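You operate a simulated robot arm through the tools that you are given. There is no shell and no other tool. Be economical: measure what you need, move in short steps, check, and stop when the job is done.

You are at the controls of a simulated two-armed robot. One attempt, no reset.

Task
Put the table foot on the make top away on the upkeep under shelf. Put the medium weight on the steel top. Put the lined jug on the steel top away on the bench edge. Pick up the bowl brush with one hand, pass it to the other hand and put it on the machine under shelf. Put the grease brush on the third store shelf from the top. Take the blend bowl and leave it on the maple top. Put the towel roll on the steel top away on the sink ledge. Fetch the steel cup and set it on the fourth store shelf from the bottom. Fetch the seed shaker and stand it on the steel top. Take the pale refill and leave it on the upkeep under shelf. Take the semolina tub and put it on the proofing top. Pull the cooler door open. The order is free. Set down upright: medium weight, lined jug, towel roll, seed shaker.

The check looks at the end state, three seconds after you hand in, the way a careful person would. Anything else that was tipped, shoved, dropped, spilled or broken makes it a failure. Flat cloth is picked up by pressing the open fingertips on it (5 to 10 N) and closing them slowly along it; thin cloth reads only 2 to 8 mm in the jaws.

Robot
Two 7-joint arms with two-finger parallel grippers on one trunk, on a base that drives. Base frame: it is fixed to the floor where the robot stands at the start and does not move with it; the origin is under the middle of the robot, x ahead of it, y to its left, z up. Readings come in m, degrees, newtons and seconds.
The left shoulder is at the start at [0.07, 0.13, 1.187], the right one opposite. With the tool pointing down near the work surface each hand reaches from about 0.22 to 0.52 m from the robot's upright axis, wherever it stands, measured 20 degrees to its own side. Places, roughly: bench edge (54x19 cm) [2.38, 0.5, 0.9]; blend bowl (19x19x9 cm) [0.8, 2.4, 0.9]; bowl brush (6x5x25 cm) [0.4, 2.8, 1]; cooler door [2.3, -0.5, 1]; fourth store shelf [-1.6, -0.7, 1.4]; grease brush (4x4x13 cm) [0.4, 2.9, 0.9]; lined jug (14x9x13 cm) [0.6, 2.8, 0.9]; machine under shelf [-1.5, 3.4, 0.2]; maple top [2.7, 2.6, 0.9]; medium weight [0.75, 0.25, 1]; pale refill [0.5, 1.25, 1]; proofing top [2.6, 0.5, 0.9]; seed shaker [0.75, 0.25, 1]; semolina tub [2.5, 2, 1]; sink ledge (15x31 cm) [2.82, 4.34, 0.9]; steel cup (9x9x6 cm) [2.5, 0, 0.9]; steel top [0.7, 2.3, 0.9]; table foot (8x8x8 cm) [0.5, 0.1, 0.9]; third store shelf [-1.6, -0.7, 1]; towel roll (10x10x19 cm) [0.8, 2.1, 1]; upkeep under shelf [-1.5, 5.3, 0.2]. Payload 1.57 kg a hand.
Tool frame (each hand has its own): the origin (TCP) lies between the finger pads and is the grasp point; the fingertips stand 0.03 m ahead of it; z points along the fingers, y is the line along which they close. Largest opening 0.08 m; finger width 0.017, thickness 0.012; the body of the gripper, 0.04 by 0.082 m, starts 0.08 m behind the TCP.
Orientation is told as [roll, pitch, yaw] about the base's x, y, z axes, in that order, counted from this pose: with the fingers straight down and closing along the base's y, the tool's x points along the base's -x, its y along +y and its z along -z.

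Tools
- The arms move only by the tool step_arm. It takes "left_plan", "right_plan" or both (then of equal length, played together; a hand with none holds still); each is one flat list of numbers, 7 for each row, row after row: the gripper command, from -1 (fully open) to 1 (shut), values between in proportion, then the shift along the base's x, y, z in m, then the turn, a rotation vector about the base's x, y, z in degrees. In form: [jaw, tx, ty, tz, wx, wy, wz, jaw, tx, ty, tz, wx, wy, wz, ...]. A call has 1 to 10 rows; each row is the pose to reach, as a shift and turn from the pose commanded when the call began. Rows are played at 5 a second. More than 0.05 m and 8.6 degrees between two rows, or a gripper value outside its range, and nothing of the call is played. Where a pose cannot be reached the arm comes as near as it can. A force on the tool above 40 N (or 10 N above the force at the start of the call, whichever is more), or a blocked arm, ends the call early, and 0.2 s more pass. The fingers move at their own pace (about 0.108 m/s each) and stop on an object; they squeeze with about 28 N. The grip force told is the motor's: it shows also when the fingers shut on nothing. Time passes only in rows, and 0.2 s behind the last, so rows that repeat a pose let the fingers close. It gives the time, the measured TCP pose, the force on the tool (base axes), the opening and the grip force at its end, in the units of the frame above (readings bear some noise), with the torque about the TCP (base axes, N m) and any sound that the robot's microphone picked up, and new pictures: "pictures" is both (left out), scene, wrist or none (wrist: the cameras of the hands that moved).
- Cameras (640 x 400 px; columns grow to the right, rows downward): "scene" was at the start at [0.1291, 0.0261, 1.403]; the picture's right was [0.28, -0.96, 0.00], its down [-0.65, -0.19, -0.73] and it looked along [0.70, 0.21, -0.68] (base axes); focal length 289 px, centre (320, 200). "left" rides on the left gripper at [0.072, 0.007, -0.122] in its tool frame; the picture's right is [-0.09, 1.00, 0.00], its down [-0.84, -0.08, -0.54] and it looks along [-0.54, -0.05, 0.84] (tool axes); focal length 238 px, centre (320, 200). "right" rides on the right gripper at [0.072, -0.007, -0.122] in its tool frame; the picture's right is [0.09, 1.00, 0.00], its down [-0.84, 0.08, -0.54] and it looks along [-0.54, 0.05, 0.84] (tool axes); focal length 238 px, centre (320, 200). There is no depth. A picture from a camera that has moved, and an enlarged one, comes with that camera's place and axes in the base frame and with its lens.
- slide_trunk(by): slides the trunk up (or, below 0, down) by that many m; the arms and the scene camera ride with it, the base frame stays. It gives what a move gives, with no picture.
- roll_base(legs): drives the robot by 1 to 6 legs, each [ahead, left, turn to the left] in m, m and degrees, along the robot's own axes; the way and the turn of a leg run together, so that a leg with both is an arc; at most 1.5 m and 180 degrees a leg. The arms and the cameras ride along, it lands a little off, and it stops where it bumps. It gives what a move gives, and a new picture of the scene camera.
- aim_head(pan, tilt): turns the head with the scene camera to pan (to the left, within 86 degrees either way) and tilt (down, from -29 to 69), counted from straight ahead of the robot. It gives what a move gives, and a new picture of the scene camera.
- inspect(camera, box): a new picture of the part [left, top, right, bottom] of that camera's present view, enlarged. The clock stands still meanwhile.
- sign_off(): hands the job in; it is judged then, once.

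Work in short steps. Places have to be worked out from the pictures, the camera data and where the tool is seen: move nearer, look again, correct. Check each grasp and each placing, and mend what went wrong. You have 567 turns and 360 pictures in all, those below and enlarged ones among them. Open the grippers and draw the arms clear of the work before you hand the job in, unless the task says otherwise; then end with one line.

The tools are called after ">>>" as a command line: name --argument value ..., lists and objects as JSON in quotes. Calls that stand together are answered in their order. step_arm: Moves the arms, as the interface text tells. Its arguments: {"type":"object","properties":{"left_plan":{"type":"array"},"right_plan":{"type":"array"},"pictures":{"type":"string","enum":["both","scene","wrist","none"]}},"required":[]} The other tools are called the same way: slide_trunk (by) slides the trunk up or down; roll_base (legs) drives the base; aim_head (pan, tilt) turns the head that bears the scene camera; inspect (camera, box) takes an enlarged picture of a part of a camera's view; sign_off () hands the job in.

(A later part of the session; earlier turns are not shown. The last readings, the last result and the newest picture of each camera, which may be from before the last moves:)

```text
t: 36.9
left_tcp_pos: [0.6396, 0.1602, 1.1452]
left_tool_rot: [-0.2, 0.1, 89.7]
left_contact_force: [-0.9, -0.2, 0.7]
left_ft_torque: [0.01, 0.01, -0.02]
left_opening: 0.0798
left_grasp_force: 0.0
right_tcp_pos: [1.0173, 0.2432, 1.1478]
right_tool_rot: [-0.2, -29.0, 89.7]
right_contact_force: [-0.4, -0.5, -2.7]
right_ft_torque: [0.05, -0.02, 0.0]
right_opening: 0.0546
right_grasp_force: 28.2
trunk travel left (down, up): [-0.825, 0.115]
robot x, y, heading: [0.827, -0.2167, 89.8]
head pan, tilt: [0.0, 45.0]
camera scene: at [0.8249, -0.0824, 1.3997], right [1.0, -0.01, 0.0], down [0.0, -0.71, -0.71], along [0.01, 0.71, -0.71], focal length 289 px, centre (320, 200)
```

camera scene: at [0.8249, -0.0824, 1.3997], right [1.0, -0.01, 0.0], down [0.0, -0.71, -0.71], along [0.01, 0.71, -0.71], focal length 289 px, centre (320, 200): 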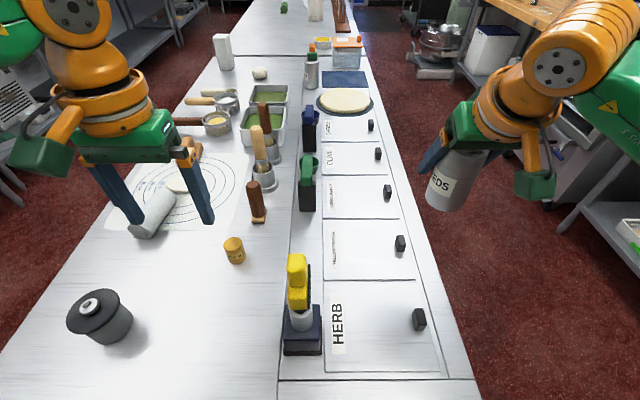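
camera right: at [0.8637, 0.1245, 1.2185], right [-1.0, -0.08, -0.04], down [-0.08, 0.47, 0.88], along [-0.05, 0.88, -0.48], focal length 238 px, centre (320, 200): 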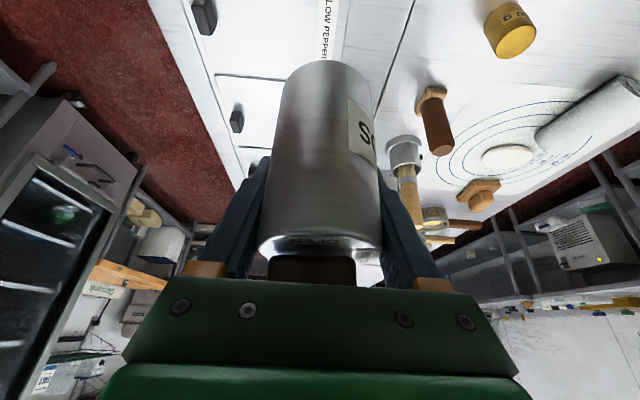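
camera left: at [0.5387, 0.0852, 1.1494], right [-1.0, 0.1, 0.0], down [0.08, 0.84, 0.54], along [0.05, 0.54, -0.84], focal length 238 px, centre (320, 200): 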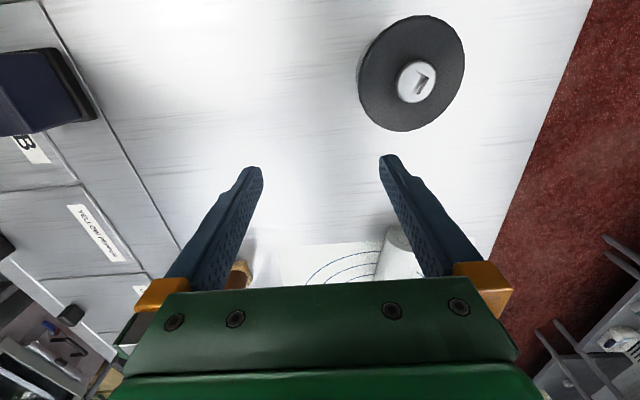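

Now I bring the left hand over the weight and down to z≈1.0.

>>> step_arm --left_plan '[-1, 0.004, 0.02, -0.03, 0, 0, 0, -1, 0.008, 0.04, -0.06, 0, 0, 0, -1, 0.012, 0.06, -0.09, 0, 0, 0, -1, 0.016, 0.08, -0.12, 0, 0, 0, -1, 0.02, 0.098, -0.14, 0, 0, 0]' --pictures "wrist"

```text
t: 38.1
left_tcp_pos: [0.6377, 0.2164, 1.0143]
left_tool_rot: [-0.1, -0.1, 89.7]
left_contact_force: [-0.3, -0.1, 0.7]
left_ft_torque: [0.0, 0.03, 0.01]
left_opening: 0.0804
left_grasp_force: 0.0
left hand out of reach, approached as far as the arm can: row 3, 4, 5
right_tcp_pos: [1.0195, 0.2456, 1.1473]
right_tool_rot: [0.1, -28.9, 89.6]
right_contact_force: [0.5, -0.1, -3.4]
right_ft_torque: [0.03, 0.03, -0.01]
right_opening: 0.0548
right_grasp_force: 27.9
trunk travel left (down, up): [-0.825, 0.115]
robot x, y, heading: [0.827, -0.2164, 89.7]
head pan, tilt: [0.0, 45.0]
camera left: at [0.6301, 0.1431, 1.1351], right [-1.0, 0.1, 0.0], down [0.08, 0.84, 0.54], along [0.05, 0.54, -0.84], focal length 238 px, centre (320, 200)
```

left: 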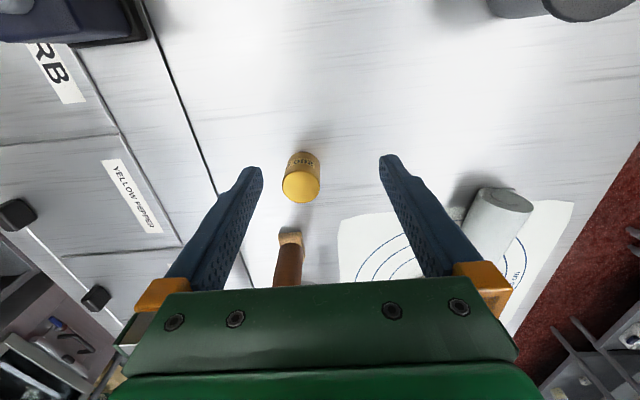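

Weight top at about (0.657,0.25); I tilt the left tool 20° forward to gain the last centimetres.

>>> step_arm --left_plan '[-1, 0.005, 0.0, 0, 7, 0, 0, -1, 0.012, 0.015, 0, 14, 0, 0, -1, 0.02, 0.034, -0.01, 20, 0, 0, -1, 0.02, 0.034, -0.02, 20, 0, 0]' --pictures "wrist"

```text
t: 39.1
left_tcp_pos: [0.659, 0.2464, 0.9945]
left_tool_rot: [0.0, -20.0, 89.7]
left_contact_force: [-0.2, -0.7, 0.2]
left_ft_torque: [0.0, 0.01, 0.02]
left_opening: 0.08
left_grasp_force: 0.1
right_tcp_pos: [1.0189, 0.2443, 1.1464]
right_tool_rot: [0.0, -28.9, 89.6]
right_contact_force: [0.0, 0.6, -2.9]
right_ft_torque: [0.07, 0.0, -0.02]
right_opening: 0.055
right_grasp_force: 27.9
trunk travel left (down, up): [-0.825, 0.115]
robot x, y, heading: [0.829, -0.2165, 89.9]
head pan, tilt: [0.0, 45.0]
camera left: at [0.6504, 0.1369, 1.0844], right [-1.0, 0.09, 0.03], down [0.08, 0.6, 0.8], along [0.05, 0.79, -0.61], focal length 238 px, centre (320, 200)
```

left: 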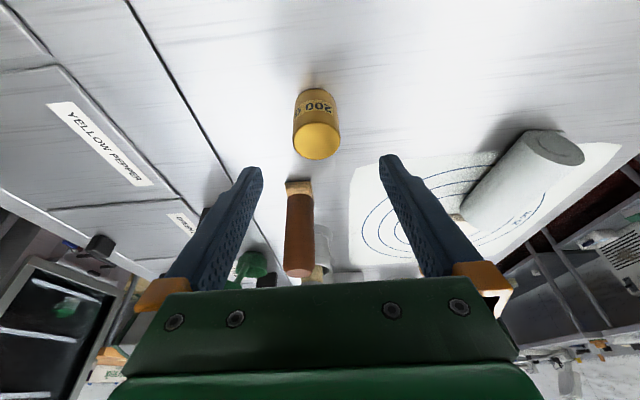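

Aligned ("200" weight). Down 5.3 cm and close.

>>> step_arm --left_plan '[-1, 0, 0.0, -0.03, 0, 0, 0, -1, 0, 0, -0.053, 0, 0, 0, -1, 0, 0, -0.053, 0, 0, 0, 0.5, 0, 0, -0.053, 0, 0, 0, 1, 0, 0, -0.053, 0, 0, 0, 1, 0, 0, -0.053, 0, 0, 0]' --pictures "wrist"

```text
t: 40.5
left_tcp_pos: [0.6565, 0.2402, 0.9471]
left_tool_rot: [0.1, -20.0, 89.7]
left_contact_force: [1.2, -0.4, 1.1]
left_ft_torque: [-0.04, -0.03, -0.01]
left_opening: 0.0349
left_grasp_force: 28.3
left hand out of reach, approached as far as the arm can: row 2, 3, 4, 5, 6
right_tcp_pos: [1.0191, 0.2432, 1.1469]
right_tool_rot: [-0.1, -28.9, 89.5]
right_contact_force: [-0.6, -0.3, -2.7]
right_ft_torque: [0.03, -0.01, 0.0]
right_opening: 0.0547
right_grasp_force: 28.0
trunk travel left (down, up): [-0.825, 0.115]
robot x, y, heading: [0.8262, -0.2146, 89.7]
head pan, tilt: [0.0, 45.0]
camera left: at [0.6481, 0.1306, 1.0361], right [-1.0, 0.09, 0.03], down [0.08, 0.6, 0.8], along [0.05, 0.79, -0.6], focal length 238 px, centre (320, 200)
```

left: 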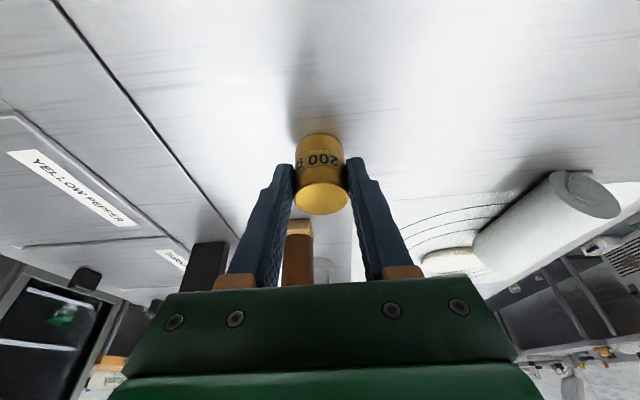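

Weight gripped (35 mm). Lift and draw back.

>>> step_arm --left_plan '[1, 0, 0, 0.04, 0, 0, 0, 1, 0, -0.02, 0.08, 0, 0, 0, 1, 0, -0.05, 0.12, 0, 0, 0, 1, 0, -0.08, 0.16, 0, 0, 0, 1, 0, -0.11, 0.19, 0, 0, 0]' --right_plan '[1, 0, 0, 0, 0, 0, 0, 1, -0.01, -0.03, 0, 0, 0, 0, 1, -0.02, -0.06, 0.01, 0, 0, 0, 1, -0.03, -0.09, 0.02, 0, 0, 0, 1, -0.04, -0.12, 0.03, 0, 0, 0]' --pictures "scene"

```text
t: 41.7
left_tcp_pos: [0.6576, 0.127, 1.1361]
left_tool_rot: [0.0, -20.2, 89.6]
left_contact_force: [-0.6, -0.7, -1.8]
left_ft_torque: [-0.03, 0.02, 0.01]
left_opening: 0.0349
left_grasp_force: 28.2
right_tcp_pos: [0.9795, 0.1231, 1.1779]
right_tool_rot: [0.0, -29.0, 89.7]
right_contact_force: [0.0, -0.9, -1.9]
right_ft_torque: [0.06, 0.02, 0.0]
right_opening: 0.0549
right_grasp_force: 27.9
trunk travel left (down, up): [-0.825, 0.115]
robot x, y, heading: [0.83, -0.218, 89.6]
head pan, tilt: [0.0, 45.0]
camera scene: at [0.8281, -0.0855, 1.4], right [1.0, -0.01, 0.0], down [0.0, -0.71, -0.71], along [0.0, 0.71, -0.71], focal length 289 px, centre (320, 200)
```

scene: 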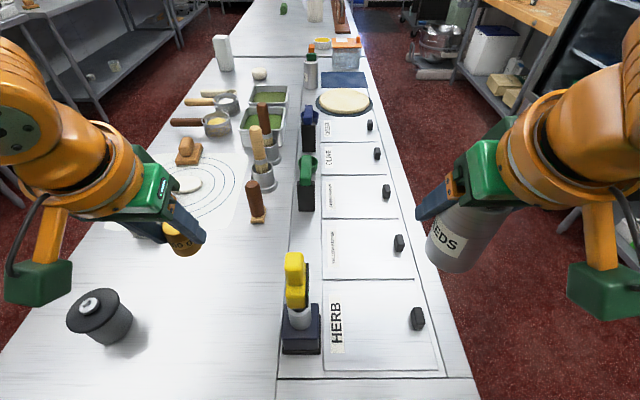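

Both held. I back out and drive round into the west aisle, stopping partway to look.

>>> roll_base --legs '[[-0.3, 0, 0], [0, 1.13, 0], [1.4, 0, 0]]'

```text
t: 55.5
left_tcp_pos: [-0.4335, 1.2321, 1.1353]
left_tool_rot: [0.1, -20.1, 90.2]
left_contact_force: [-0.6, 0.1, -1.7]
left_ft_torque: [-0.02, 0.0, -0.01]
left_opening: 0.0348
left_grasp_force: 28.2
right_tcp_pos: [-0.1107, 1.2291, 1.1773]
right_tool_rot: [0.1, -28.9, 90.1]
right_contact_force: [0.8, 0.6, -3.1]
right_ft_torque: [0.09, 0.0, 0.0]
right_opening: 0.0548
right_grasp_force: 27.5
trunk travel left (down, up): [-0.825, 0.115]
robot x, y, heading: [-0.2598, 0.8878, 90.3]
head pan, tilt: [0.0, 45.0]
camera scene: at [-0.2609, 1.0207, 1.3998], right [1.0, 0.0, 0.0], down [0.0, -0.71, -0.71], along [0.0, 0.71, -0.71], focal length 289 px, centre (320, 200)
```

scene: 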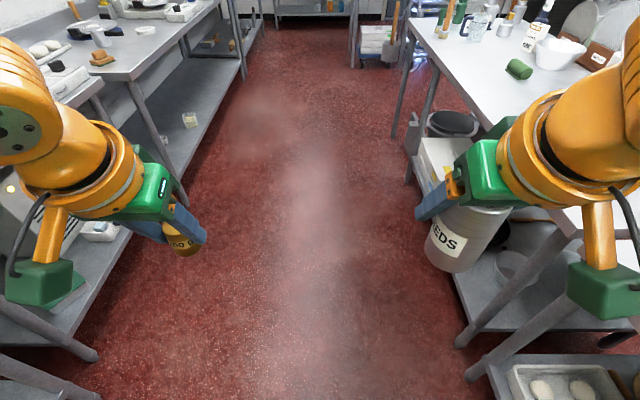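

The aisle is clear. I drive on to y≈2.2 and turn to face the steel top.

>>> roll_base --legs '[[1.35, 0, 0], [0, 0, -90]]'

```text
t: 66.2
left_tcp_pos: [0.0727, 2.4361, 1.135]
left_tool_rot: [0.1, -19.9, 0.2]
left_contact_force: [0.7, 0.4, -1.9]
left_ft_torque: [0.01, 0.01, 0.04]
left_opening: 0.0343
left_grasp_force: 28.4
right_tcp_pos: [0.0721, 2.114, 1.1758]
right_tool_rot: [-0.1, -28.9, 0.1]
right_contact_force: [0.7, -0.5, -2.4]
right_ft_torque: [0.01, -0.05, 0.0]
right_opening: 0.0549
right_grasp_force: 27.9
trunk travel left (down, up): [-0.825, 0.115]
robot x, y, heading: [-0.2764, 2.2684, 0.0]
head pan, tilt: [0.0, 45.0]
camera scene: at [-0.1405, 2.2648, 1.3997], right [0.0, -1.0, 0.0], down [-0.71, 0.0, -0.71], along [0.71, 0.0, -0.71], focal length 289 px, centre (320, 200)
```

scene: 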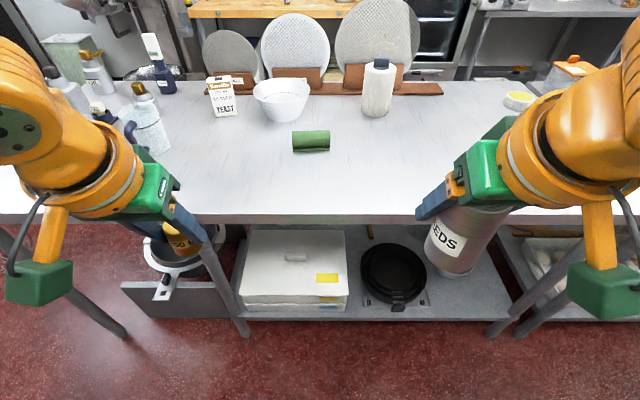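

Steel top is clear in front. Towel roll is the white cylinder (377,88), blend bowl (282,98). I roll ahead 0.28 m to place the two objects near the front.

>>> roll_base --legs '[[0.27, 0, 0]]'

```text
t: 68.1
left_tcp_pos: [0.3363, 2.4374, 1.1367]
left_tool_rot: [0.1, -20.0, 0.3]
left_contact_force: [0.8, 0.1, -2.0]
left_ft_torque: [-0.01, 0.01, 0.0]
left_opening: 0.0343
left_grasp_force: 27.6
right_tcp_pos: [0.3343, 2.1157, 1.1771]
right_tool_rot: [0.0, -29.0, 0.2]
right_contact_force: [0.2, 0.2, -2.8]
right_ft_torque: [-0.01, -0.04, -0.01]
right_opening: 0.0551
right_grasp_force: 27.1
trunk travel left (down, up): [-0.825, 0.115]
robot x, y, heading: [-0.0103, 2.2609, 0.1]
head pan, tilt: [0.0, 45.0]
camera scene: at [0.1218, 2.2657, 1.4], right [0.0, -1.0, 0.0], down [-0.71, 0.0, -0.71], along [0.71, 0.0, -0.71], focal length 289 px, centre (320, 200)
```

scene: 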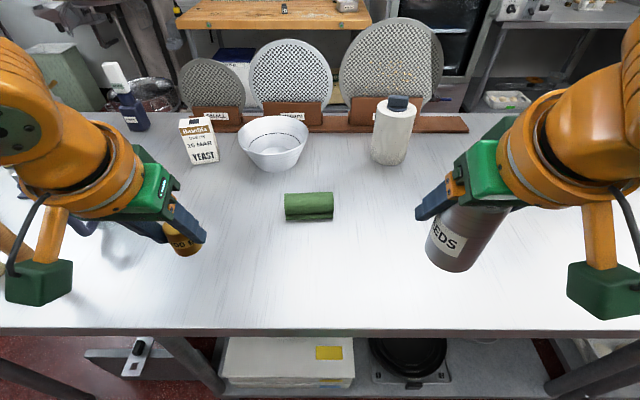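

Now I lower both: weight toward (0.40,2.44), shaker toward (0.40,2.10), stopping about 1.5 cm above.

>>> step_arm --left_plan '[1, 0.016, 0, -0.04, 0, 0, 0, 1, 0.032, 0, -0.08, 0, 0, 0, 1, 0.048, 0, -0.12, 0, 0, 0, 1, 0.064, 0, -0.155, 0, 0, 0, 1, 0.064, 0, -0.175, 0, 0, 0]' --right_plan '[1, 0.016, 0, -0.04, 0, 0, 0, 1, 0.032, 0, -0.08, 0, 0, 0, 1, 0.048, 0, -0.12, 0, 0, 0, 1, 0.064, 0, -0.165, 0, 0, 0, 1, 0.064, 0, -0.205, 0, 0, 0]'

```text
t: 69.3
left_tcp_pos: [0.4048, 2.4388, 0.9595]
left_tool_rot: [0.0, -19.9, 0.2]
left_contact_force: [-0.5, 0.2, -1.9]
left_ft_torque: [-0.02, 0.04, 0.0]
left_opening: 0.0342
left_grasp_force: 27.7
right_tcp_pos: [0.4002, 2.1144, 0.9699]
right_tool_rot: [0.0, -28.9, 0.3]
right_contact_force: [-0.4, -0.1, -3.3]
right_ft_torque: [0.0, -0.03, -0.02]
right_opening: 0.0549
right_grasp_force: 28.4
trunk travel left (down, up): [-0.825, 0.115]
robot x, y, heading: [-0.0055, 2.2626, 0.5]
head pan, tilt: [0.0, 45.0]
camera scene: at [0.1258, 2.2656, 1.3996], right [0.0, -1.0, 0.0], down [-0.71, 0.0, -0.71], along [0.71, 0.0, -0.71], focal length 289 px, centre (320, 200)
camera right: at [0.2787, 2.1079, 1.043], right [-0.09, 1.0, -0.04], down [0.47, 0.08, 0.88], along [0.88, 0.05, -0.48], focal length 238 px, centre (320, 200)
camera left: at [0.2942, 2.4438, 1.0497], right [0.08, 1.0, 0.03], down [0.6, -0.08, 0.79], along [0.79, -0.04, -0.61], focal length 238 px, centre (320, 200)
```

scene: 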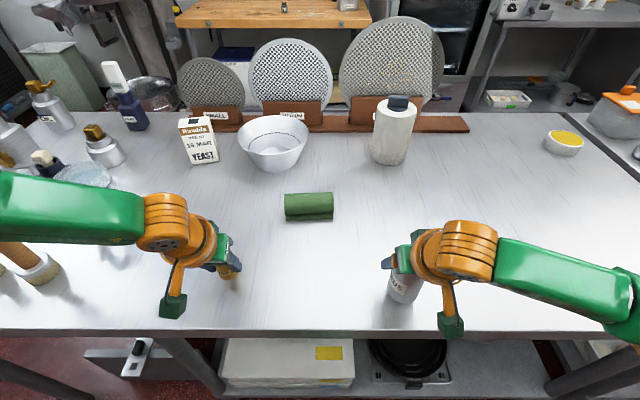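
right: 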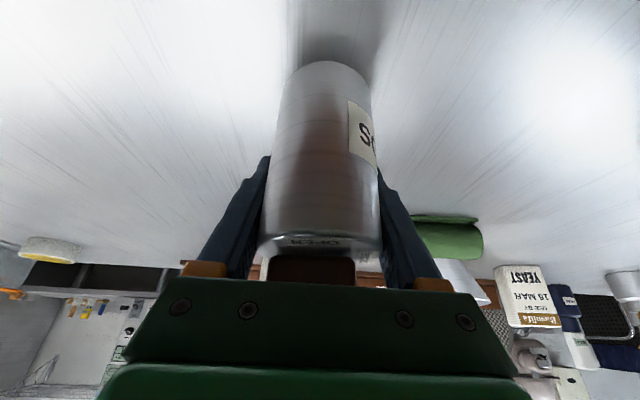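
left: 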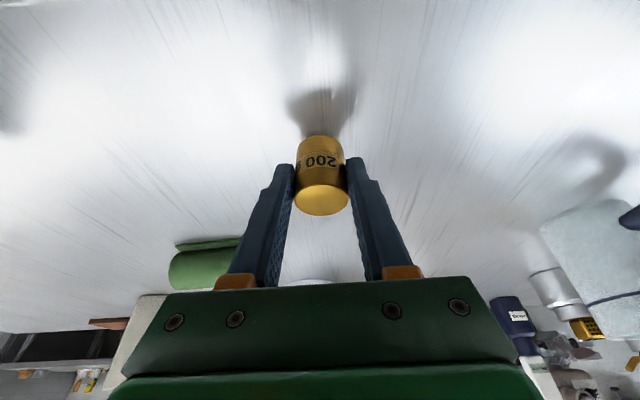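

Lower the last centimetre gently and read the forces.

>>> step_arm --left_plan '[1, 0, 0, -0.005, 0, 0, 0, 1, 0, 0, -0.009, 0, 0, 0, 1, 0, 0, -0.012, 0, 0, 0]' --right_plan '[1, 0, 0, -0.005, 0, 0, 0, 1, 0, 0, -0.009, 0, 0, 0, 1, 0, 0, -0.012, 0, 0, 0]' --pictures "none"

```text
t: 70.1
left_tcp_pos: [0.4033, 2.4381, 0.9469]
left_tool_rot: [0.1, -19.9, 0.3]
left_contact_force: [0.3, 0.5, -2.2]
left_ft_torque: [0.0, 0.0, -0.02]
left_opening: 0.0344
left_grasp_force: 28.0
right_tcp_pos: [0.4004, 2.1149, 0.9598]
right_tool_rot: [0.0, -28.9, 0.3]
right_contact_force: [0.0, -0.1, -3.0]
right_ft_torque: [-0.05, -0.08, 0.0]
right_opening: 0.0548
right_grasp_force: 28.1
trunk travel left (down, up): [-0.825, 0.115]
robot x, y, heading: [-0.0055, 2.2638, 0.5]
head pan, tilt: [0.0, 45.0]
```

No contact yet; a few more millimetres.

>>> step_arm --left_plan '[1, 0, 0, -0.003, 0, 0, 0, 1, 0, 0, -0.005, 0, 0, 0]' --right_plan '[1, 0, 0, -0.003, 0, 0, 0, 1, 0, 0, -0.005, 0, 0, 0]' --pictures "none"

```text
t: 70.7
left_tcp_pos: [0.4021, 2.4375, 0.9468]
left_tool_rot: [0.2, -20.4, 0.2]
left_contact_force: [7.7, 3.8, 25.7]
left_ft_torque: [-0.19, -0.32, 0.02]
left_opening: 0.0349
left_grasp_force: 28.1
right_tcp_pos: [0.399, 2.1145, 0.9568]
right_tool_rot: [0.1, -29.3, 0.2]
right_contact_force: [2.5, 0.1, 10.4]
right_ft_torque: [-0.1, 0.39, 0.03]
right_opening: 0.0547
right_grasp_force: 28.1
trunk travel left (down, up): [-0.825, 0.115]
robot x, y, heading: [-0.0059, 2.261, 0.2]
head pan, tilt: [0.0, 45.0]
```

Both have contact. I back off a hair, open, and withdraw along the tool axes.

>>> step_arm --left_plan '[1, 0, 0, 0.002, 0, 0, 0, 0, 0, 0, 0.002, 0, 0, 0, -1, 0, 0, 0.002, 0, 0, 0, -1, 0, 0, 0.002, 0, 0, 0, -1, -0.012, 0, 0.032, 0, 0, 0, -1, -0.026, 0, 0.07, 0, 0, 0, -1, -0.04, 0, 0.11, 0, 0, 0, -1, -0.054, 0, 0.15, 0, 0, 0]' --right_plan '[1, 0, 0, 0.001, 0, 0, 0, 0, 0, 0, 0.001, 0, 0, 0, -1, 0, 0, 0.001, 0, 0, 0, -1, 0, 0, 0.001, 0, 0, 0, -1, -0.015, 0, 0.028, 0, 0, 0, -1, -0.037, 0, 0.066, 0, 0, 0, -1, -0.05, 0, 0.106, 0, 0, 0, -1, -0.06, 0, 0.15, 0, 0, 0]' --pictures "scene"

```text
t: 72.5
left_tcp_pos: [0.3481, 2.4396, 1.0958]
left_tool_rot: [0.0, -19.9, 0.3]
left_contact_force: [-0.1, 0.3, -0.1]
left_ft_torque: [0.0, -0.04, -0.02]
left_opening: 0.08
left_grasp_force: 0.0
right_tcp_pos: [0.3414, 2.1161, 1.1046]
right_tool_rot: [0.0, -29.0, 0.1]
right_contact_force: [-0.5, 0.3, -0.6]
right_ft_torque: [-0.01, -0.01, 0.01]
right_opening: 0.0797
right_grasp_force: 0.0
trunk travel left (down, up): [-0.825, 0.115]
robot x, y, heading: [-0.0107, 2.2655, 0.3]
head pan, tilt: [0.0, 45.0]
camera scene: at [0.1222, 2.2661, 1.3999], right [0.0, -1.0, 0.0], down [-0.71, 0.0, -0.71], along [0.71, 0.0, -0.71], focal length 289 px, centre (320, 200)
```

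scene: 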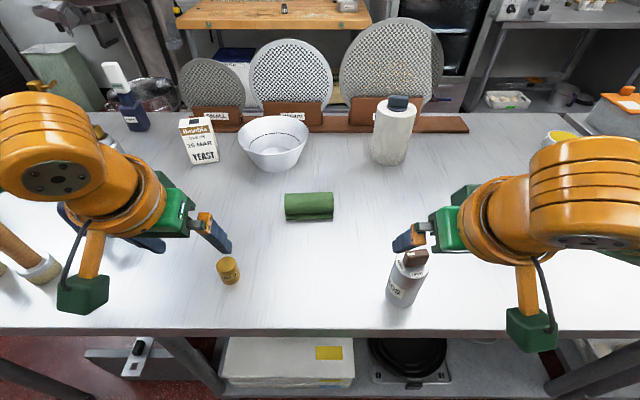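

Both stand upright. Next the brushes further left: I back off 15 cm and shift 0.55 m left to look at them.

>>> roll_base --legs '[[-0.2, 0, 0], [0, 0.55, 0]]'

```text
t: 76.8
left_tcp_pos: [0.147, 2.9875, 1.0961]
left_tool_rot: [0.2, -19.9, 0.5]
left_contact_force: [-0.6, -0.1, 0.2]
left_ft_torque: [-0.04, 0.01, -0.01]
left_opening: 0.0797
left_grasp_force: 0.1
right_tcp_pos: [0.1419, 2.6643, 1.1044]
right_tool_rot: [0.1, -28.8, 0.5]
right_contact_force: [0.3, -0.2, 0.2]
right_ft_torque: [0.04, 0.05, -0.04]
right_opening: 0.0797
right_grasp_force: 0.0
trunk travel left (down, up): [-0.825, 0.115]
robot x, y, heading: [-0.2126, 2.8098, 0.7]
head pan, tilt: [0.0, 45.0]
camera scene: at [-0.0784, 2.8129, 1.3998], right [0.01, -1.0, 0.0], down [-0.71, -0.01, -0.71], along [0.71, 0.01, -0.71], focal length 289 px, centre (320, 200)
```

scene: 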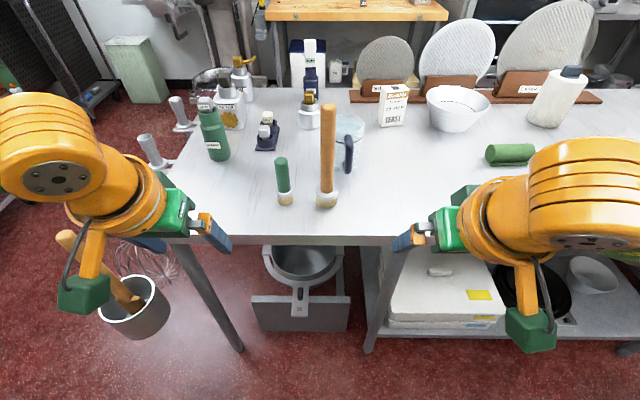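

Bowl brush (tall wooden) at about (0.407,2.80), grease brush (green handle) about (0.406,2.90), jug behind. I raise the hands and move in so the bowl brush lies on the right hand's side.

>>> step_arm --left_plan '[-1, -0.01, 0.02, 0.03, 0, 0, 0, -1, -0.02, 0.04, 0.05, 0, 0, 0, -1, -0.03, 0.06, 0.05, 0, 0, 0]' --right_plan '[-1, -0.015, 0, 0.04, 0, 8, 0, -1, -0.03, 0, 0.08, 0, 16, 0, -1, -0.05, 0, 0.12, 0, 24, 0]' --pictures "none"

>>> roll_base --legs '[[0, 0.12, 0], [0.18, 0, 0]]'

```text
t: 77.6
left_tcp_pos: [0.1147, 3.0513, 1.1461]
left_tool_rot: [0.0, -20.2, 0.7]
left_contact_force: [-0.3, -0.4, 0.2]
left_ft_torque: [-0.01, -0.04, -0.01]
left_opening: 0.08
left_grasp_force: 0.0
right_tcp_pos: [0.0885, 2.6657, 1.226]
right_tool_rot: [0.2, -4.8, 0.6]
right_contact_force: [0.2, 0.2, 0.0]
right_ft_torque: [-0.02, 0.0, -0.02]
right_opening: 0.0797
right_grasp_force: 0.2
trunk travel left (down, up): [-0.825, 0.115]
robot x, y, heading: [-0.2121, 2.8077, 0.7]
head pan, tilt: [0.0, 45.0]
```

```text
t: 79.9
left_tcp_pos: [0.2889, 3.1721, 1.1477]
left_tool_rot: [0.1, -20.3, 0.9]
left_contact_force: [0.6, 0.2, -0.8]
left_ft_torque: [-0.01, -0.02, -0.03]
left_opening: 0.0799
left_grasp_force: 0.0
right_tcp_pos: [0.2649, 2.7849, 1.2254]
right_tool_rot: [0.4, -5.1, 0.8]
right_contact_force: [-0.3, -0.8, 0.7]
right_ft_torque: [0.01, -0.06, 0.02]
right_opening: 0.08
right_grasp_force: 0.1
trunk travel left (down, up): [-0.825, 0.115]
robot x, y, heading: [-0.0332, 2.9329, 0.9]
head pan, tilt: [0.0, 45.0]
camera scene: at [0.0947, 2.9348, 1.4002], right [0.02, -1.0, 0.0], down [-0.7, -0.01, -0.71], along [0.71, 0.01, -0.7], focal length 289 px, centre (320, 200)
```

scene: 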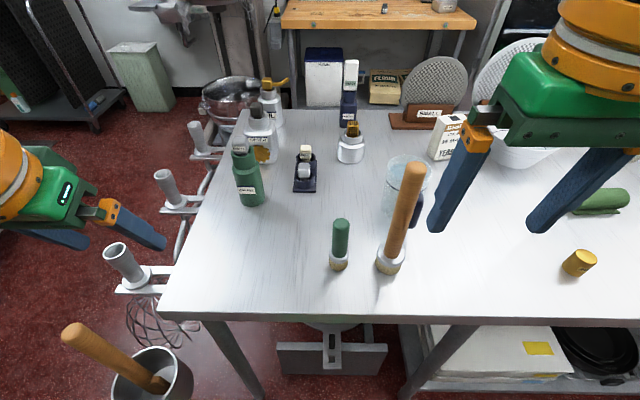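

Bowl brush stands at about (0.42,2.81), top z≈1.15. I raise the trunk 0.11 m to gain reach at that height.

>>> slide_trunk --by 0.11

>>> step_arm --right_plan '[-1, 0.04, 0.005, -0.02, 0, 2, 0, -1, 0.08, 0.011, -0.04, 0, 5, 0, -1, 0.12, 0.018, -0.07, 0, 5, 0, -1, 0.155, 0.025, -0.1, 0, 5, 0]'

```text
t: 81.4
left_tcp_pos: [0.2923, 3.1718, 1.2572]
left_tool_rot: [0.1, -20.1, 0.9]
left_contact_force: [0.0, 0.0, -0.5]
left_ft_torque: [-0.01, 0.04, 0.02]
left_opening: 0.0802
left_grasp_force: 0.2
right_tcp_pos: [0.2695, 2.7862, 1.3342]
right_tool_rot: [0.2, -4.9, 0.8]
right_contact_force: [0.3, 0.4, -0.1]
right_ft_torque: [0.01, 0.01, -0.02]
right_opening: 0.0799
right_grasp_force: 0.1
trunk travel left (down, up): [-0.935, 0.005]
robot x, y, heading: [-0.0338, 2.9315, 0.9]
head pan, tilt: [0.0, 45.0]
```

```text
refused: row 3 steps farther than a row can; nothing moved
```

>>> step_arm --right_plan '[-1, 0.03, 0.005, -0.02, 0, 2, 0, -1, 0.065, 0.01, -0.04, 0, 5, 0, -1, 0.1, 0.015, -0.065, 0, 5, 0, -1, 0.13, 0.02, -0.085, 0, 5, 0, -1, 0.15, 0.025, -0.11, 0, 5, 0]'

```text
t: 82.6
left_tcp_pos: [0.2944, 3.1724, 1.2559]
left_tool_rot: [0.0, -19.9, 0.9]
left_contact_force: [0.1, 0.4, -0.4]
left_ft_torque: [-0.03, -0.01, 0.0]
left_opening: 0.08
left_grasp_force: 0.1
right_tcp_pos: [0.4184, 2.8107, 1.2254]
right_tool_rot: [0.3, 0.2, 0.8]
right_contact_force: [1.2, -0.1, -0.6]
right_ft_torque: [-0.01, 0.03, 0.02]
right_opening: 0.08
right_grasp_force: 0.2
trunk travel left (down, up): [-0.935, 0.005]
robot x, y, heading: [-0.0292, 2.9307, 1.3]
head pan, tilt: [0.0, 45.0]
camera scene: at [0.1005, 2.9359, 1.5097], right [0.02, -1.0, 0.0], down [-0.71, -0.01, -0.71], along [0.71, 0.01, -0.71], focal length 289 px, centre (320, 200)
camera right: at [0.3473, 2.8032, 1.3474], right [-0.11, 0.99, 0.01], down [0.84, 0.09, 0.54], along [0.54, 0.06, -0.84], focal length 238 px, centre (320, 200)
```

scene: 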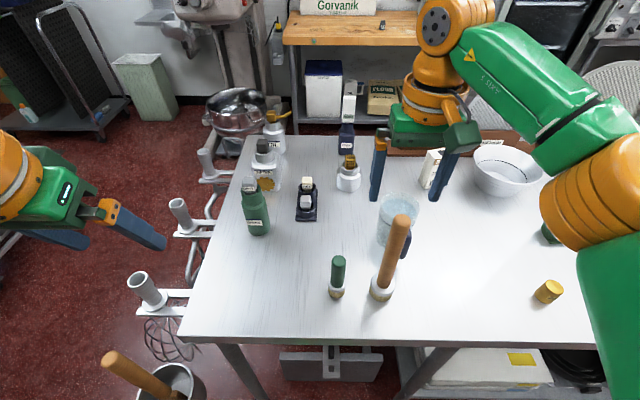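
right: 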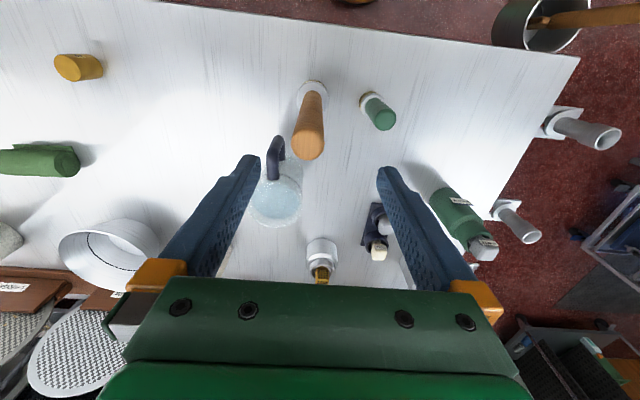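

Brush top is at about (0.417,2.80). I shift 1 cm and descend to z≈1.115, then close.

>>> step_arm --right_plan '[-1, 0, -0.01, -0.03, 0, 0, 0, -1, 0, -0.01, -0.07, 0, 0, 0, -1, 0, -0.01, -0.11, 0, 0, 0, 0.3, 0, -0.01, -0.11, 0, 0, 0, 1, 0, -0.01, -0.11, 0, 0, 0, 1, 0, -0.01, -0.11, 0, 0, 0]'

```text
t: 84.0
left_tcp_pos: [0.2935, 3.1716, 1.2564]
left_tool_rot: [0.1, -20.1, 0.9]
left_contact_force: [-0.2, -0.3, 0.5]
left_ft_torque: [-0.03, 0.0, -0.01]
left_opening: 0.08
left_grasp_force: 0.0
right_tcp_pos: [0.4188, 2.7989, 1.1153]
right_tool_rot: [0.3, 0.1, 0.9]
right_contact_force: [0.0, -0.4, -0.5]
right_ft_torque: [-0.13, -0.02, -0.01]
right_opening: 0.0288
right_grasp_force: 28.1
trunk travel left (down, up): [-0.935, 0.005]
robot x, y, heading: [-0.0323, 2.9305, 0.8]
head pan, tilt: [0.0, 45.0]
camera scene: at [0.0996, 2.9352, 1.5097], right [0.02, -1.0, 0.0], down [-0.71, -0.01, -0.71], along [0.71, 0.01, -0.71], focal length 289 px, centre (320, 200)
camera right: at [0.3476, 2.792, 1.2369], right [-0.11, 0.99, 0.01], down [0.84, 0.09, 0.54], along [0.54, 0.06, -0.84], focal length 238 px, centre (320, 200)
```

scene: 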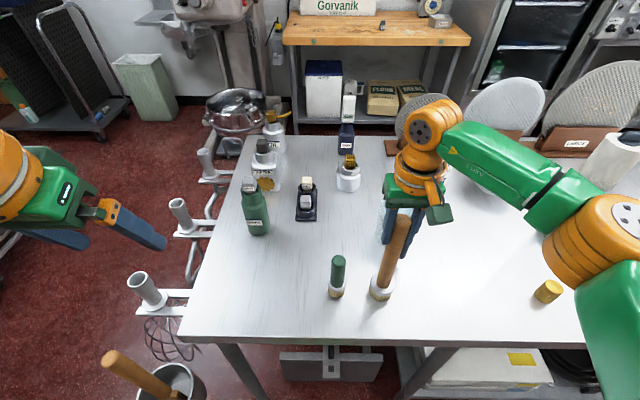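
right: 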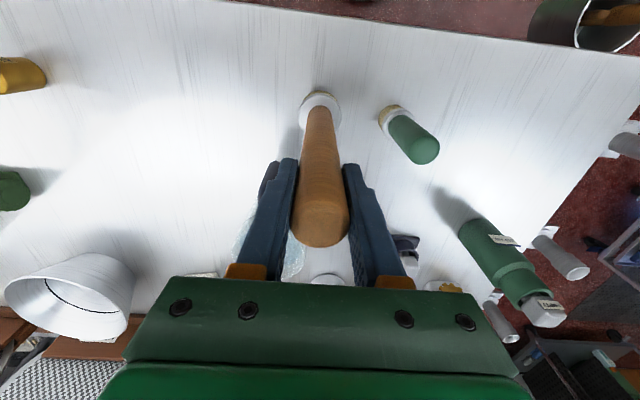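

Gripped. I lift and draw it back toward the robot.

>>> step_arm --right_plan '[1, 0, 0, 0.04, 0, 0, 0, 1, 0, 0, 0.08, 0, 0, 0, 1, 0, 0, 0.12, 0, 0, 0, 1, -0.02, 0.01, 0.15, 0, 0, 0, 1, -0.04, 0.02, 0.17, 0, 0, 0, 1, -0.06, 0.03, 0.17, 0, 0, 0]' --pictures "none"

>>> roll_base --legs '[[-0.35, 0, 0]]'

```text
t: 85.4
left_tcp_pos: [0.2925, 3.1716, 1.2561]
left_tool_rot: [0.1, -20.1, 0.9]
left_contact_force: [-0.2, 0.6, -1.2]
left_ft_torque: [0.01, -0.02, -0.01]
left_opening: 0.0802
left_grasp_force: 0.1
right_tcp_pos: [0.3588, 2.8296, 1.2838]
right_tool_rot: [0.3, 0.1, 0.8]
right_contact_force: [0.0, 0.5, -1.5]
right_ft_torque: [0.15, -0.01, -0.03]
right_opening: 0.0291
right_grasp_force: 27.8
trunk travel left (down, up): [-0.935, 0.005]
robot x, y, heading: [-0.0307, 2.9301, 0.8]
head pan, tilt: [0.0, 45.0]
```

```text
t: 87.6
left_tcp_pos: [-0.0532, 3.1672, 1.2567]
left_tool_rot: [0.1, -19.8, 1.5]
left_contact_force: [0.6, 0.0, 0.3]
left_ft_torque: [-0.03, 0.02, -0.02]
left_opening: 0.08
left_grasp_force: 0.0
right_tcp_pos: [0.0172, 2.826, 1.2825]
right_tool_rot: [0.3, 0.3, 1.4]
right_contact_force: [0.8, 0.7, -1.3]
right_ft_torque: [-0.04, 0.04, 0.0]
right_opening: 0.0291
right_grasp_force: 28.2
trunk travel left (down, up): [-0.935, 0.005]
robot x, y, heading: [-0.3743, 2.9226, 1.6]
head pan, tilt: [0.0, 45.0]
camera scene: at [-0.2421, 2.9291, 1.5094], right [0.03, -1.0, 0.0], down [-0.71, -0.02, -0.7], along [0.7, 0.02, -0.71], focal length 289 px, centre (320, 200)
```

scene: 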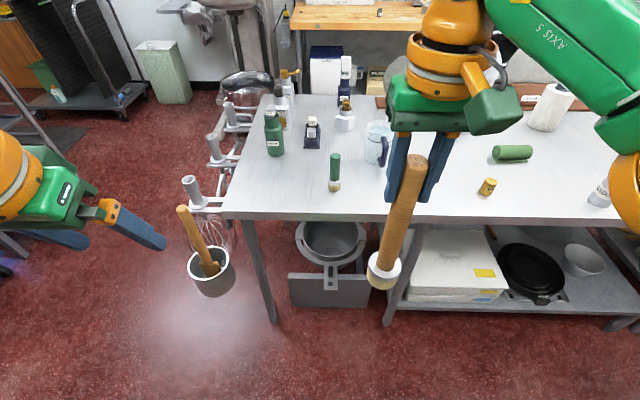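

Brush hangs at (0.017,2.826), bottom z≈1.07. I turn the left tool to nearly horizontal, yawed 45° to the right, and bring it beside the brush for the hand-over.

>>> step_arm --left_plan '[-1, 0, -0.02, -0.007, -2.61, -6.31, -4.52, -1, 0, -0.04, -0.015, -5.22, -12.62, -9.04, -1, 0, -0.065, -0.022, -7.83, -18.93, -13.57, -1, 0, -0.09, -0.03, -10.44, -25.24, -18.09, -1, 0, -0.115, -0.037, -13.06, -31.56, -22.6, -1, 0, -0.14, -0.045, -15.67, -37.87, -27.1, -1, 0, -0.165, -0.052, -18.28, -44.18, -31.66, -1, -0.01, -0.19, -0.06, -20.89, -50.5, -36.2, -1, -0.02, -0.22, -0.067, -23.5, -56.8, -40.7]'

```text
t: 89.6
left_tcp_pos: [-0.0004, 3.0055, 1.2547]
left_tool_rot: [-7.1, -79.3, -37.5]
left_contact_force: [0.6, -0.2, 0.0]
left_ft_torque: [-0.02, -0.03, 0.01]
left_opening: 0.08
left_grasp_force: 0.0
left hand out of reach, approached as far as the arm can: row 3, 4, 5, 6, 7, 8, 9
right_tcp_pos: [0.0128, 2.8272, 1.2834]
right_tool_rot: [0.4, 0.0, 1.4]
right_contact_force: [0.1, -1.2, -1.6]
right_ft_torque: [-0.09, -0.06, -0.03]
right_opening: 0.0289
right_grasp_force: 27.8
trunk travel left (down, up): [-0.935, 0.005]
robot x, y, heading: [-0.3753, 2.9219, 1.5]
head pan, tilt: [0.0, 45.0]
camera scene: at [-0.2482, 2.93, 1.51], right [0.03, -1.0, 0.0], down [-0.71, -0.02, -0.71], along [0.71, 0.02, -0.71], focal length 289 px, centre (320, 200)
camera left: at [-0.0904, 3.1027, 1.2052], right [0.71, 0.7, 0.07], down [-0.31, 0.23, 0.92], along [0.63, -0.68, 0.38], focal length 238 px, centre (320, 200)
```

scene: 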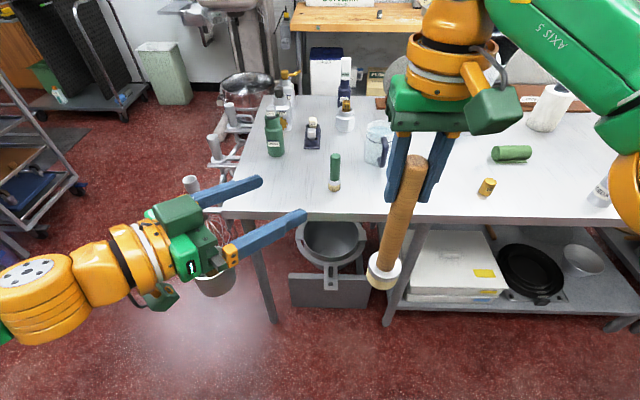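
left: 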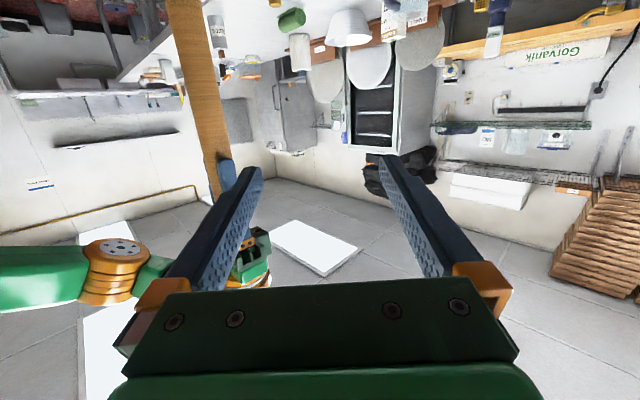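

The orientation is right. I lower to brush mid-height and move beside it.

>>> step_arm --left_plan '[-1, -0.015, -0.02, -0.02, 0, 0, 0, -1, -0.03, -0.04, -0.04, 0, 0, 0, -1, -0.045, -0.06, -0.06, 0, 0, 0, -1, -0.06, -0.09, -0.08, 0, 0, 0]'

```text
t: 90.6
left_tcp_pos: [0.0062, 3.0047, 1.2579]
left_tool_rot: [-7.7, -79.7, -36.8]
left_contact_force: [0.0, 0.7, -0.9]
left_ft_torque: [0.0, 0.01, -0.04]
left_opening: 0.08
left_grasp_force: 0.0
left hand out of reach, approached as far as the arm can: row 1, 2, 3, 4
right_tcp_pos: [0.0146, 2.8256, 1.284]
right_tool_rot: [0.3, 0.1, 1.4]
right_contact_force: [-0.2, 0.4, -1.2]
right_ft_torque: [-0.05, 0.02, 0.0]
right_opening: 0.0291
right_grasp_force: 27.7
trunk travel left (down, up): [-0.935, 0.005]
robot x, y, heading: [-0.3773, 2.9215, 1.7]
head pan, tilt: [0.0, 45.0]
camera scene: at [-0.2454, 2.9287, 1.5097], right [0.03, -1.0, 0.0], down [-0.71, -0.02, -0.71], along [0.71, 0.02, -0.71], focal length 289 px, centre (320, 200)
camera left: at [-0.0871, 3.1009, 1.2078], right [0.71, 0.7, 0.07], down [-0.32, 0.23, 0.92], along [0.63, -0.67, 0.38], focal length 238 px, centre (320, 200)
```

scene: 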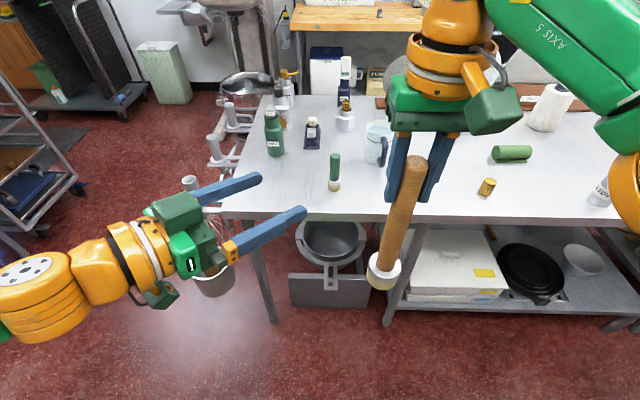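
left: 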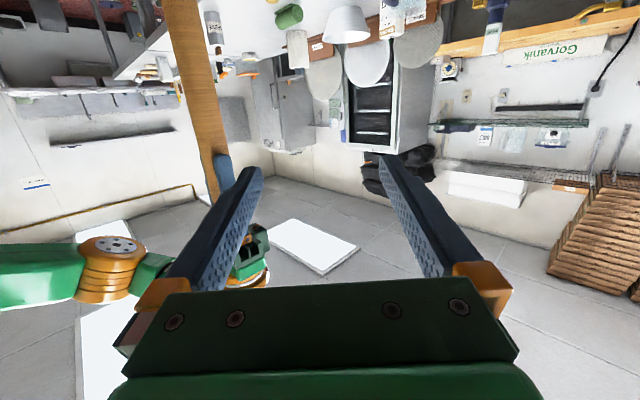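

The arm is at a joint limit in that pose. I ease the tilt to about 45° down and try the approach again.

>>> step_arm --left_plan '[-1, 0, 0, 0, 4.9, 4.9, 0, -1, 0, -0.01, 0, 9.9, 9.9, 0, -1, 0, -0.03, -0.01, 14.8, 14.8, 0, -1, -0.01, -0.05, -0.02, 19.8, 19.8, 0, -1, -0.02, -0.07, -0.03, 24.7, 24.7, 0, -1, -0.03, -0.09, -0.04, 24.7, 24.7, 0]' --pictures "scene"

```text
t: 92.0
left_tcp_pos: [-0.0284, 2.9177, 1.2101]
left_tool_rot: [-0.9, -45.0, -42.9]
left_contact_force: [0.9, 1.1, -0.5]
left_ft_torque: [0.01, -0.02, 0.01]
left_opening: 0.0798
left_grasp_force: 0.1
right_tcp_pos: [0.0177, 2.8269, 1.2815]
right_tool_rot: [0.3, 0.1, 1.4]
right_contact_force: [-0.7, -0.7, -0.9]
right_ft_torque: [-0.14, 0.0, -0.03]
right_opening: 0.0289
right_grasp_force: 27.5
trunk travel left (down, up): [-0.935, 0.005]
robot x, y, heading: [-0.3787, 2.9263, 1.5]
head pan, tilt: [0.0, 45.0]
camera scene: at [-0.2442, 2.9292, 1.5096], right [0.03, -1.0, 0.0], down [-0.71, -0.02, -0.71], along [0.71, 0.02, -0.71], focal length 289 px, centre (320, 200)
```

scene: 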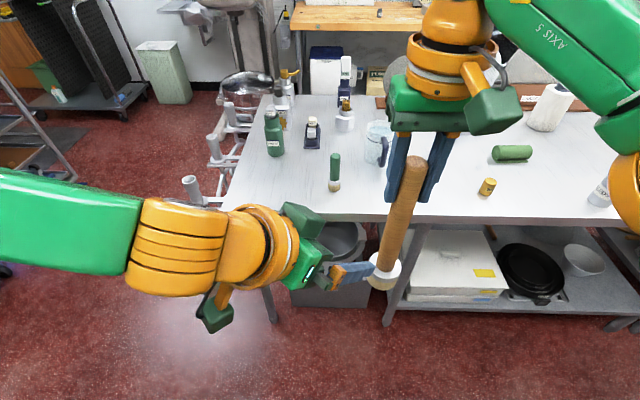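

Reachable now. I first line up sideways, then advance onto the handle at z≈1.155.

>>> step_arm --left_plan '[-1, -0.024, -0.026, -0.01, 0, 0, 0, -1, -0.024, -0.026, -0.03, 0, 0, 0, -1, 0.0, -0.048, -0.045, 0, 0, 0, -1, 0.022, -0.07, -0.055, 0, 0, 0, -1, 0.045, -0.091, -0.055, 0, 0, 0]'

```text
t: 93.2
left_tcp_pos: [-0.0051, 2.9141, 1.1771]
left_tool_rot: [-0.8, -45.0, -42.9]
left_contact_force: [0.2, 0.2, 0.3]
left_ft_torque: [0.0, 0.02, 0.01]
left_opening: 0.0799
left_grasp_force: 0.0
left hand out of reach, approached as far as the arm can: row 1, 2, 3, 4, 5
right_tcp_pos: [0.0141, 2.825, 1.2837]
right_tool_rot: [0.3, 0.1, 1.4]
right_contact_force: [-0.9, 0.2, -0.9]
right_ft_torque: [0.11, 0.0, 0.0]
right_opening: 0.0289
right_grasp_force: 27.9
trunk travel left (down, up): [-0.935, 0.005]
robot x, y, heading: [-0.3748, 2.9242, 1.6]
head pan, tilt: [0.0, 45.0]
camera scene: at [-0.2458, 2.9288, 1.5097], right [0.03, -1.0, 0.0], down [-0.71, -0.02, -0.71], along [0.71, 0.02, -0.71], focal length 289 px, centre (320, 200)
camera left: at [-0.0994, 3.0128, 1.2113], right [0.73, 0.68, 0.06], down [0.1, -0.19, 0.98], along [0.67, -0.71, -0.21], focal length 238 px, centre (320, 200)
```

scene: 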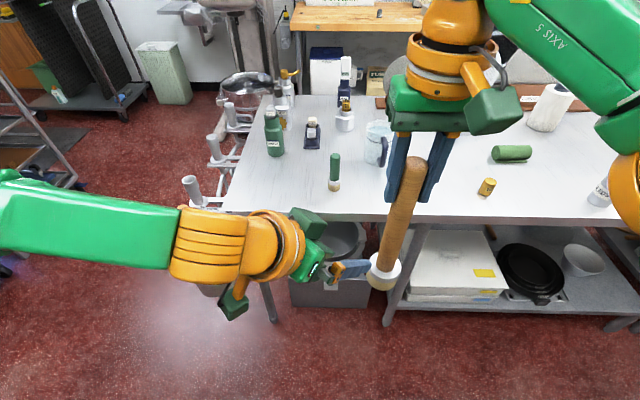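
left: 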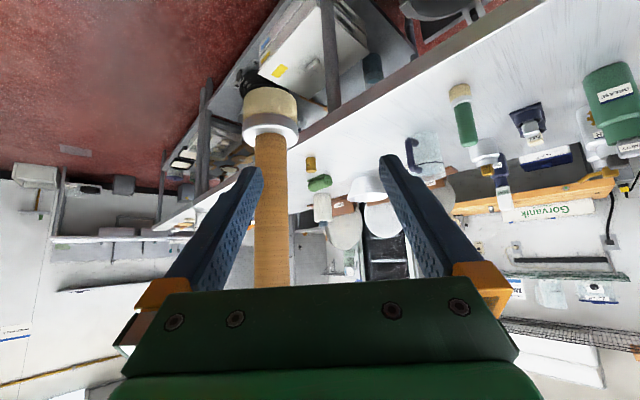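

The left hand cannot pass the midline, so I bring the brush to it instead with the right hand: sideways first, then in between the fingers.

>>> step_arm --right_plan '[1, 0.018, 0.019, 0, 0, 0, 0, 1, 0.035, 0.038, 0, 0, 0, 0, 1, 0.017, 0.055, 0, 0, 0, 0, 1, -0.001, 0.071, 0, 0, 0, 0, 1, -0.019, 0.088, 0, 0, 0, 0]'

```text
t: 94.4
left_tcp_pos: [-0.0035, 2.9133, 1.1776]
left_tool_rot: [-0.9, -45.1, -42.9]
left_contact_force: [-0.1, -0.1, -0.1]
left_ft_torque: [-0.03, -0.01, 0.03]
left_opening: 0.0801
left_grasp_force: 0.0
right_tcp_pos: [-0.0061, 2.915, 1.2833]
right_tool_rot: [0.2, 0.0, 1.4]
right_contact_force: [0.3, 0.2, -2.5]
right_ft_torque: [-0.14, -0.01, 0.0]
right_opening: 0.0294
right_grasp_force: 28.0
trunk travel left (down, up): [-0.935, 0.005]
robot x, y, heading: [-0.3758, 2.9216, 1.5]
head pan, tilt: [0.0, 45.0]
camera scene: at [-0.246, 2.9308, 1.5098], right [0.03, -1.0, 0.0], down [-0.71, -0.02, -0.71], along [0.71, 0.02, -0.71], focal length 289 px, centre (320, 200)
camera right: at [-0.0762, 2.9063, 1.4053], right [-0.12, 0.99, 0.0], down [0.84, 0.1, 0.54], along [0.54, 0.07, -0.84], focal length 238 px, centre (320, 200)
```

scene: 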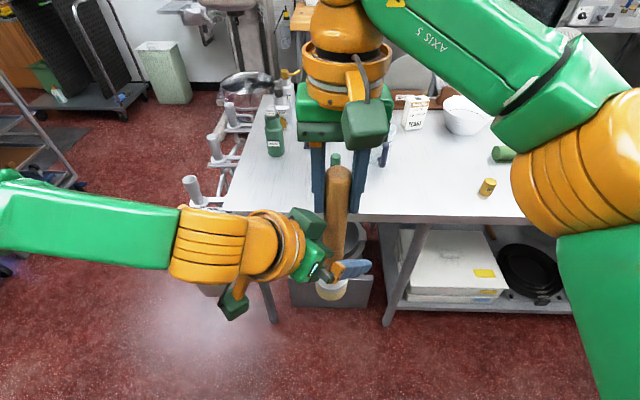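
right: 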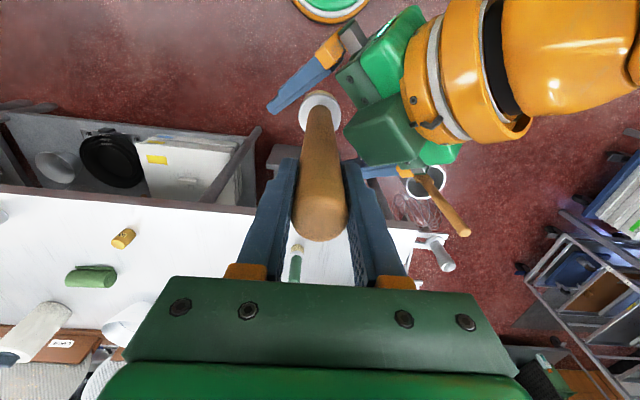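

The brush is right in the left hand's jaws. I close the left hand on it.

>>> step_arm --left_plan '[0.3, 0, 0, 0, 0, 0, 0, 1, 0, 0, 0, 0, 0, 0, 1, 0, 0, 0, 0, 0, 0]' --pictures "wrist"

```text
t: 95.2
left_tcp_pos: [-0.0042, 2.9145, 1.1772]
left_tool_rot: [-0.8, -45.1, -42.9]
left_contact_force: [4.0, 1.3, -0.9]
left_ft_torque: [0.61, 0.03, 0.02]
left_opening: 0.029
left_grasp_force: 28.1
right_tcp_pos: [-0.0047, 2.914, 1.2822]
right_tool_rot: [0.2, 0.0, 1.4]
right_contact_force: [-4.9, -1.3, 0.9]
right_ft_torque: [-0.68, 0.53, 0.0]
right_opening: 0.0291
right_grasp_force: 28.1
trunk travel left (down, up): [-0.935, 0.005]
robot x, y, heading: [-0.3752, 2.9232, 1.2]
head pan, tilt: [0.0, 45.0]
camera left: at [-0.0994, 3.0134, 1.2113], right [0.73, 0.68, 0.06], down [0.1, -0.19, 0.98], along [0.67, -0.71, -0.21], focal length 238 px, centre (320, 200)
```

left: 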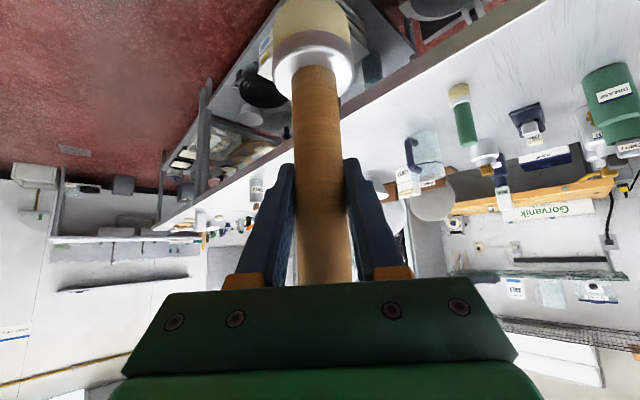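

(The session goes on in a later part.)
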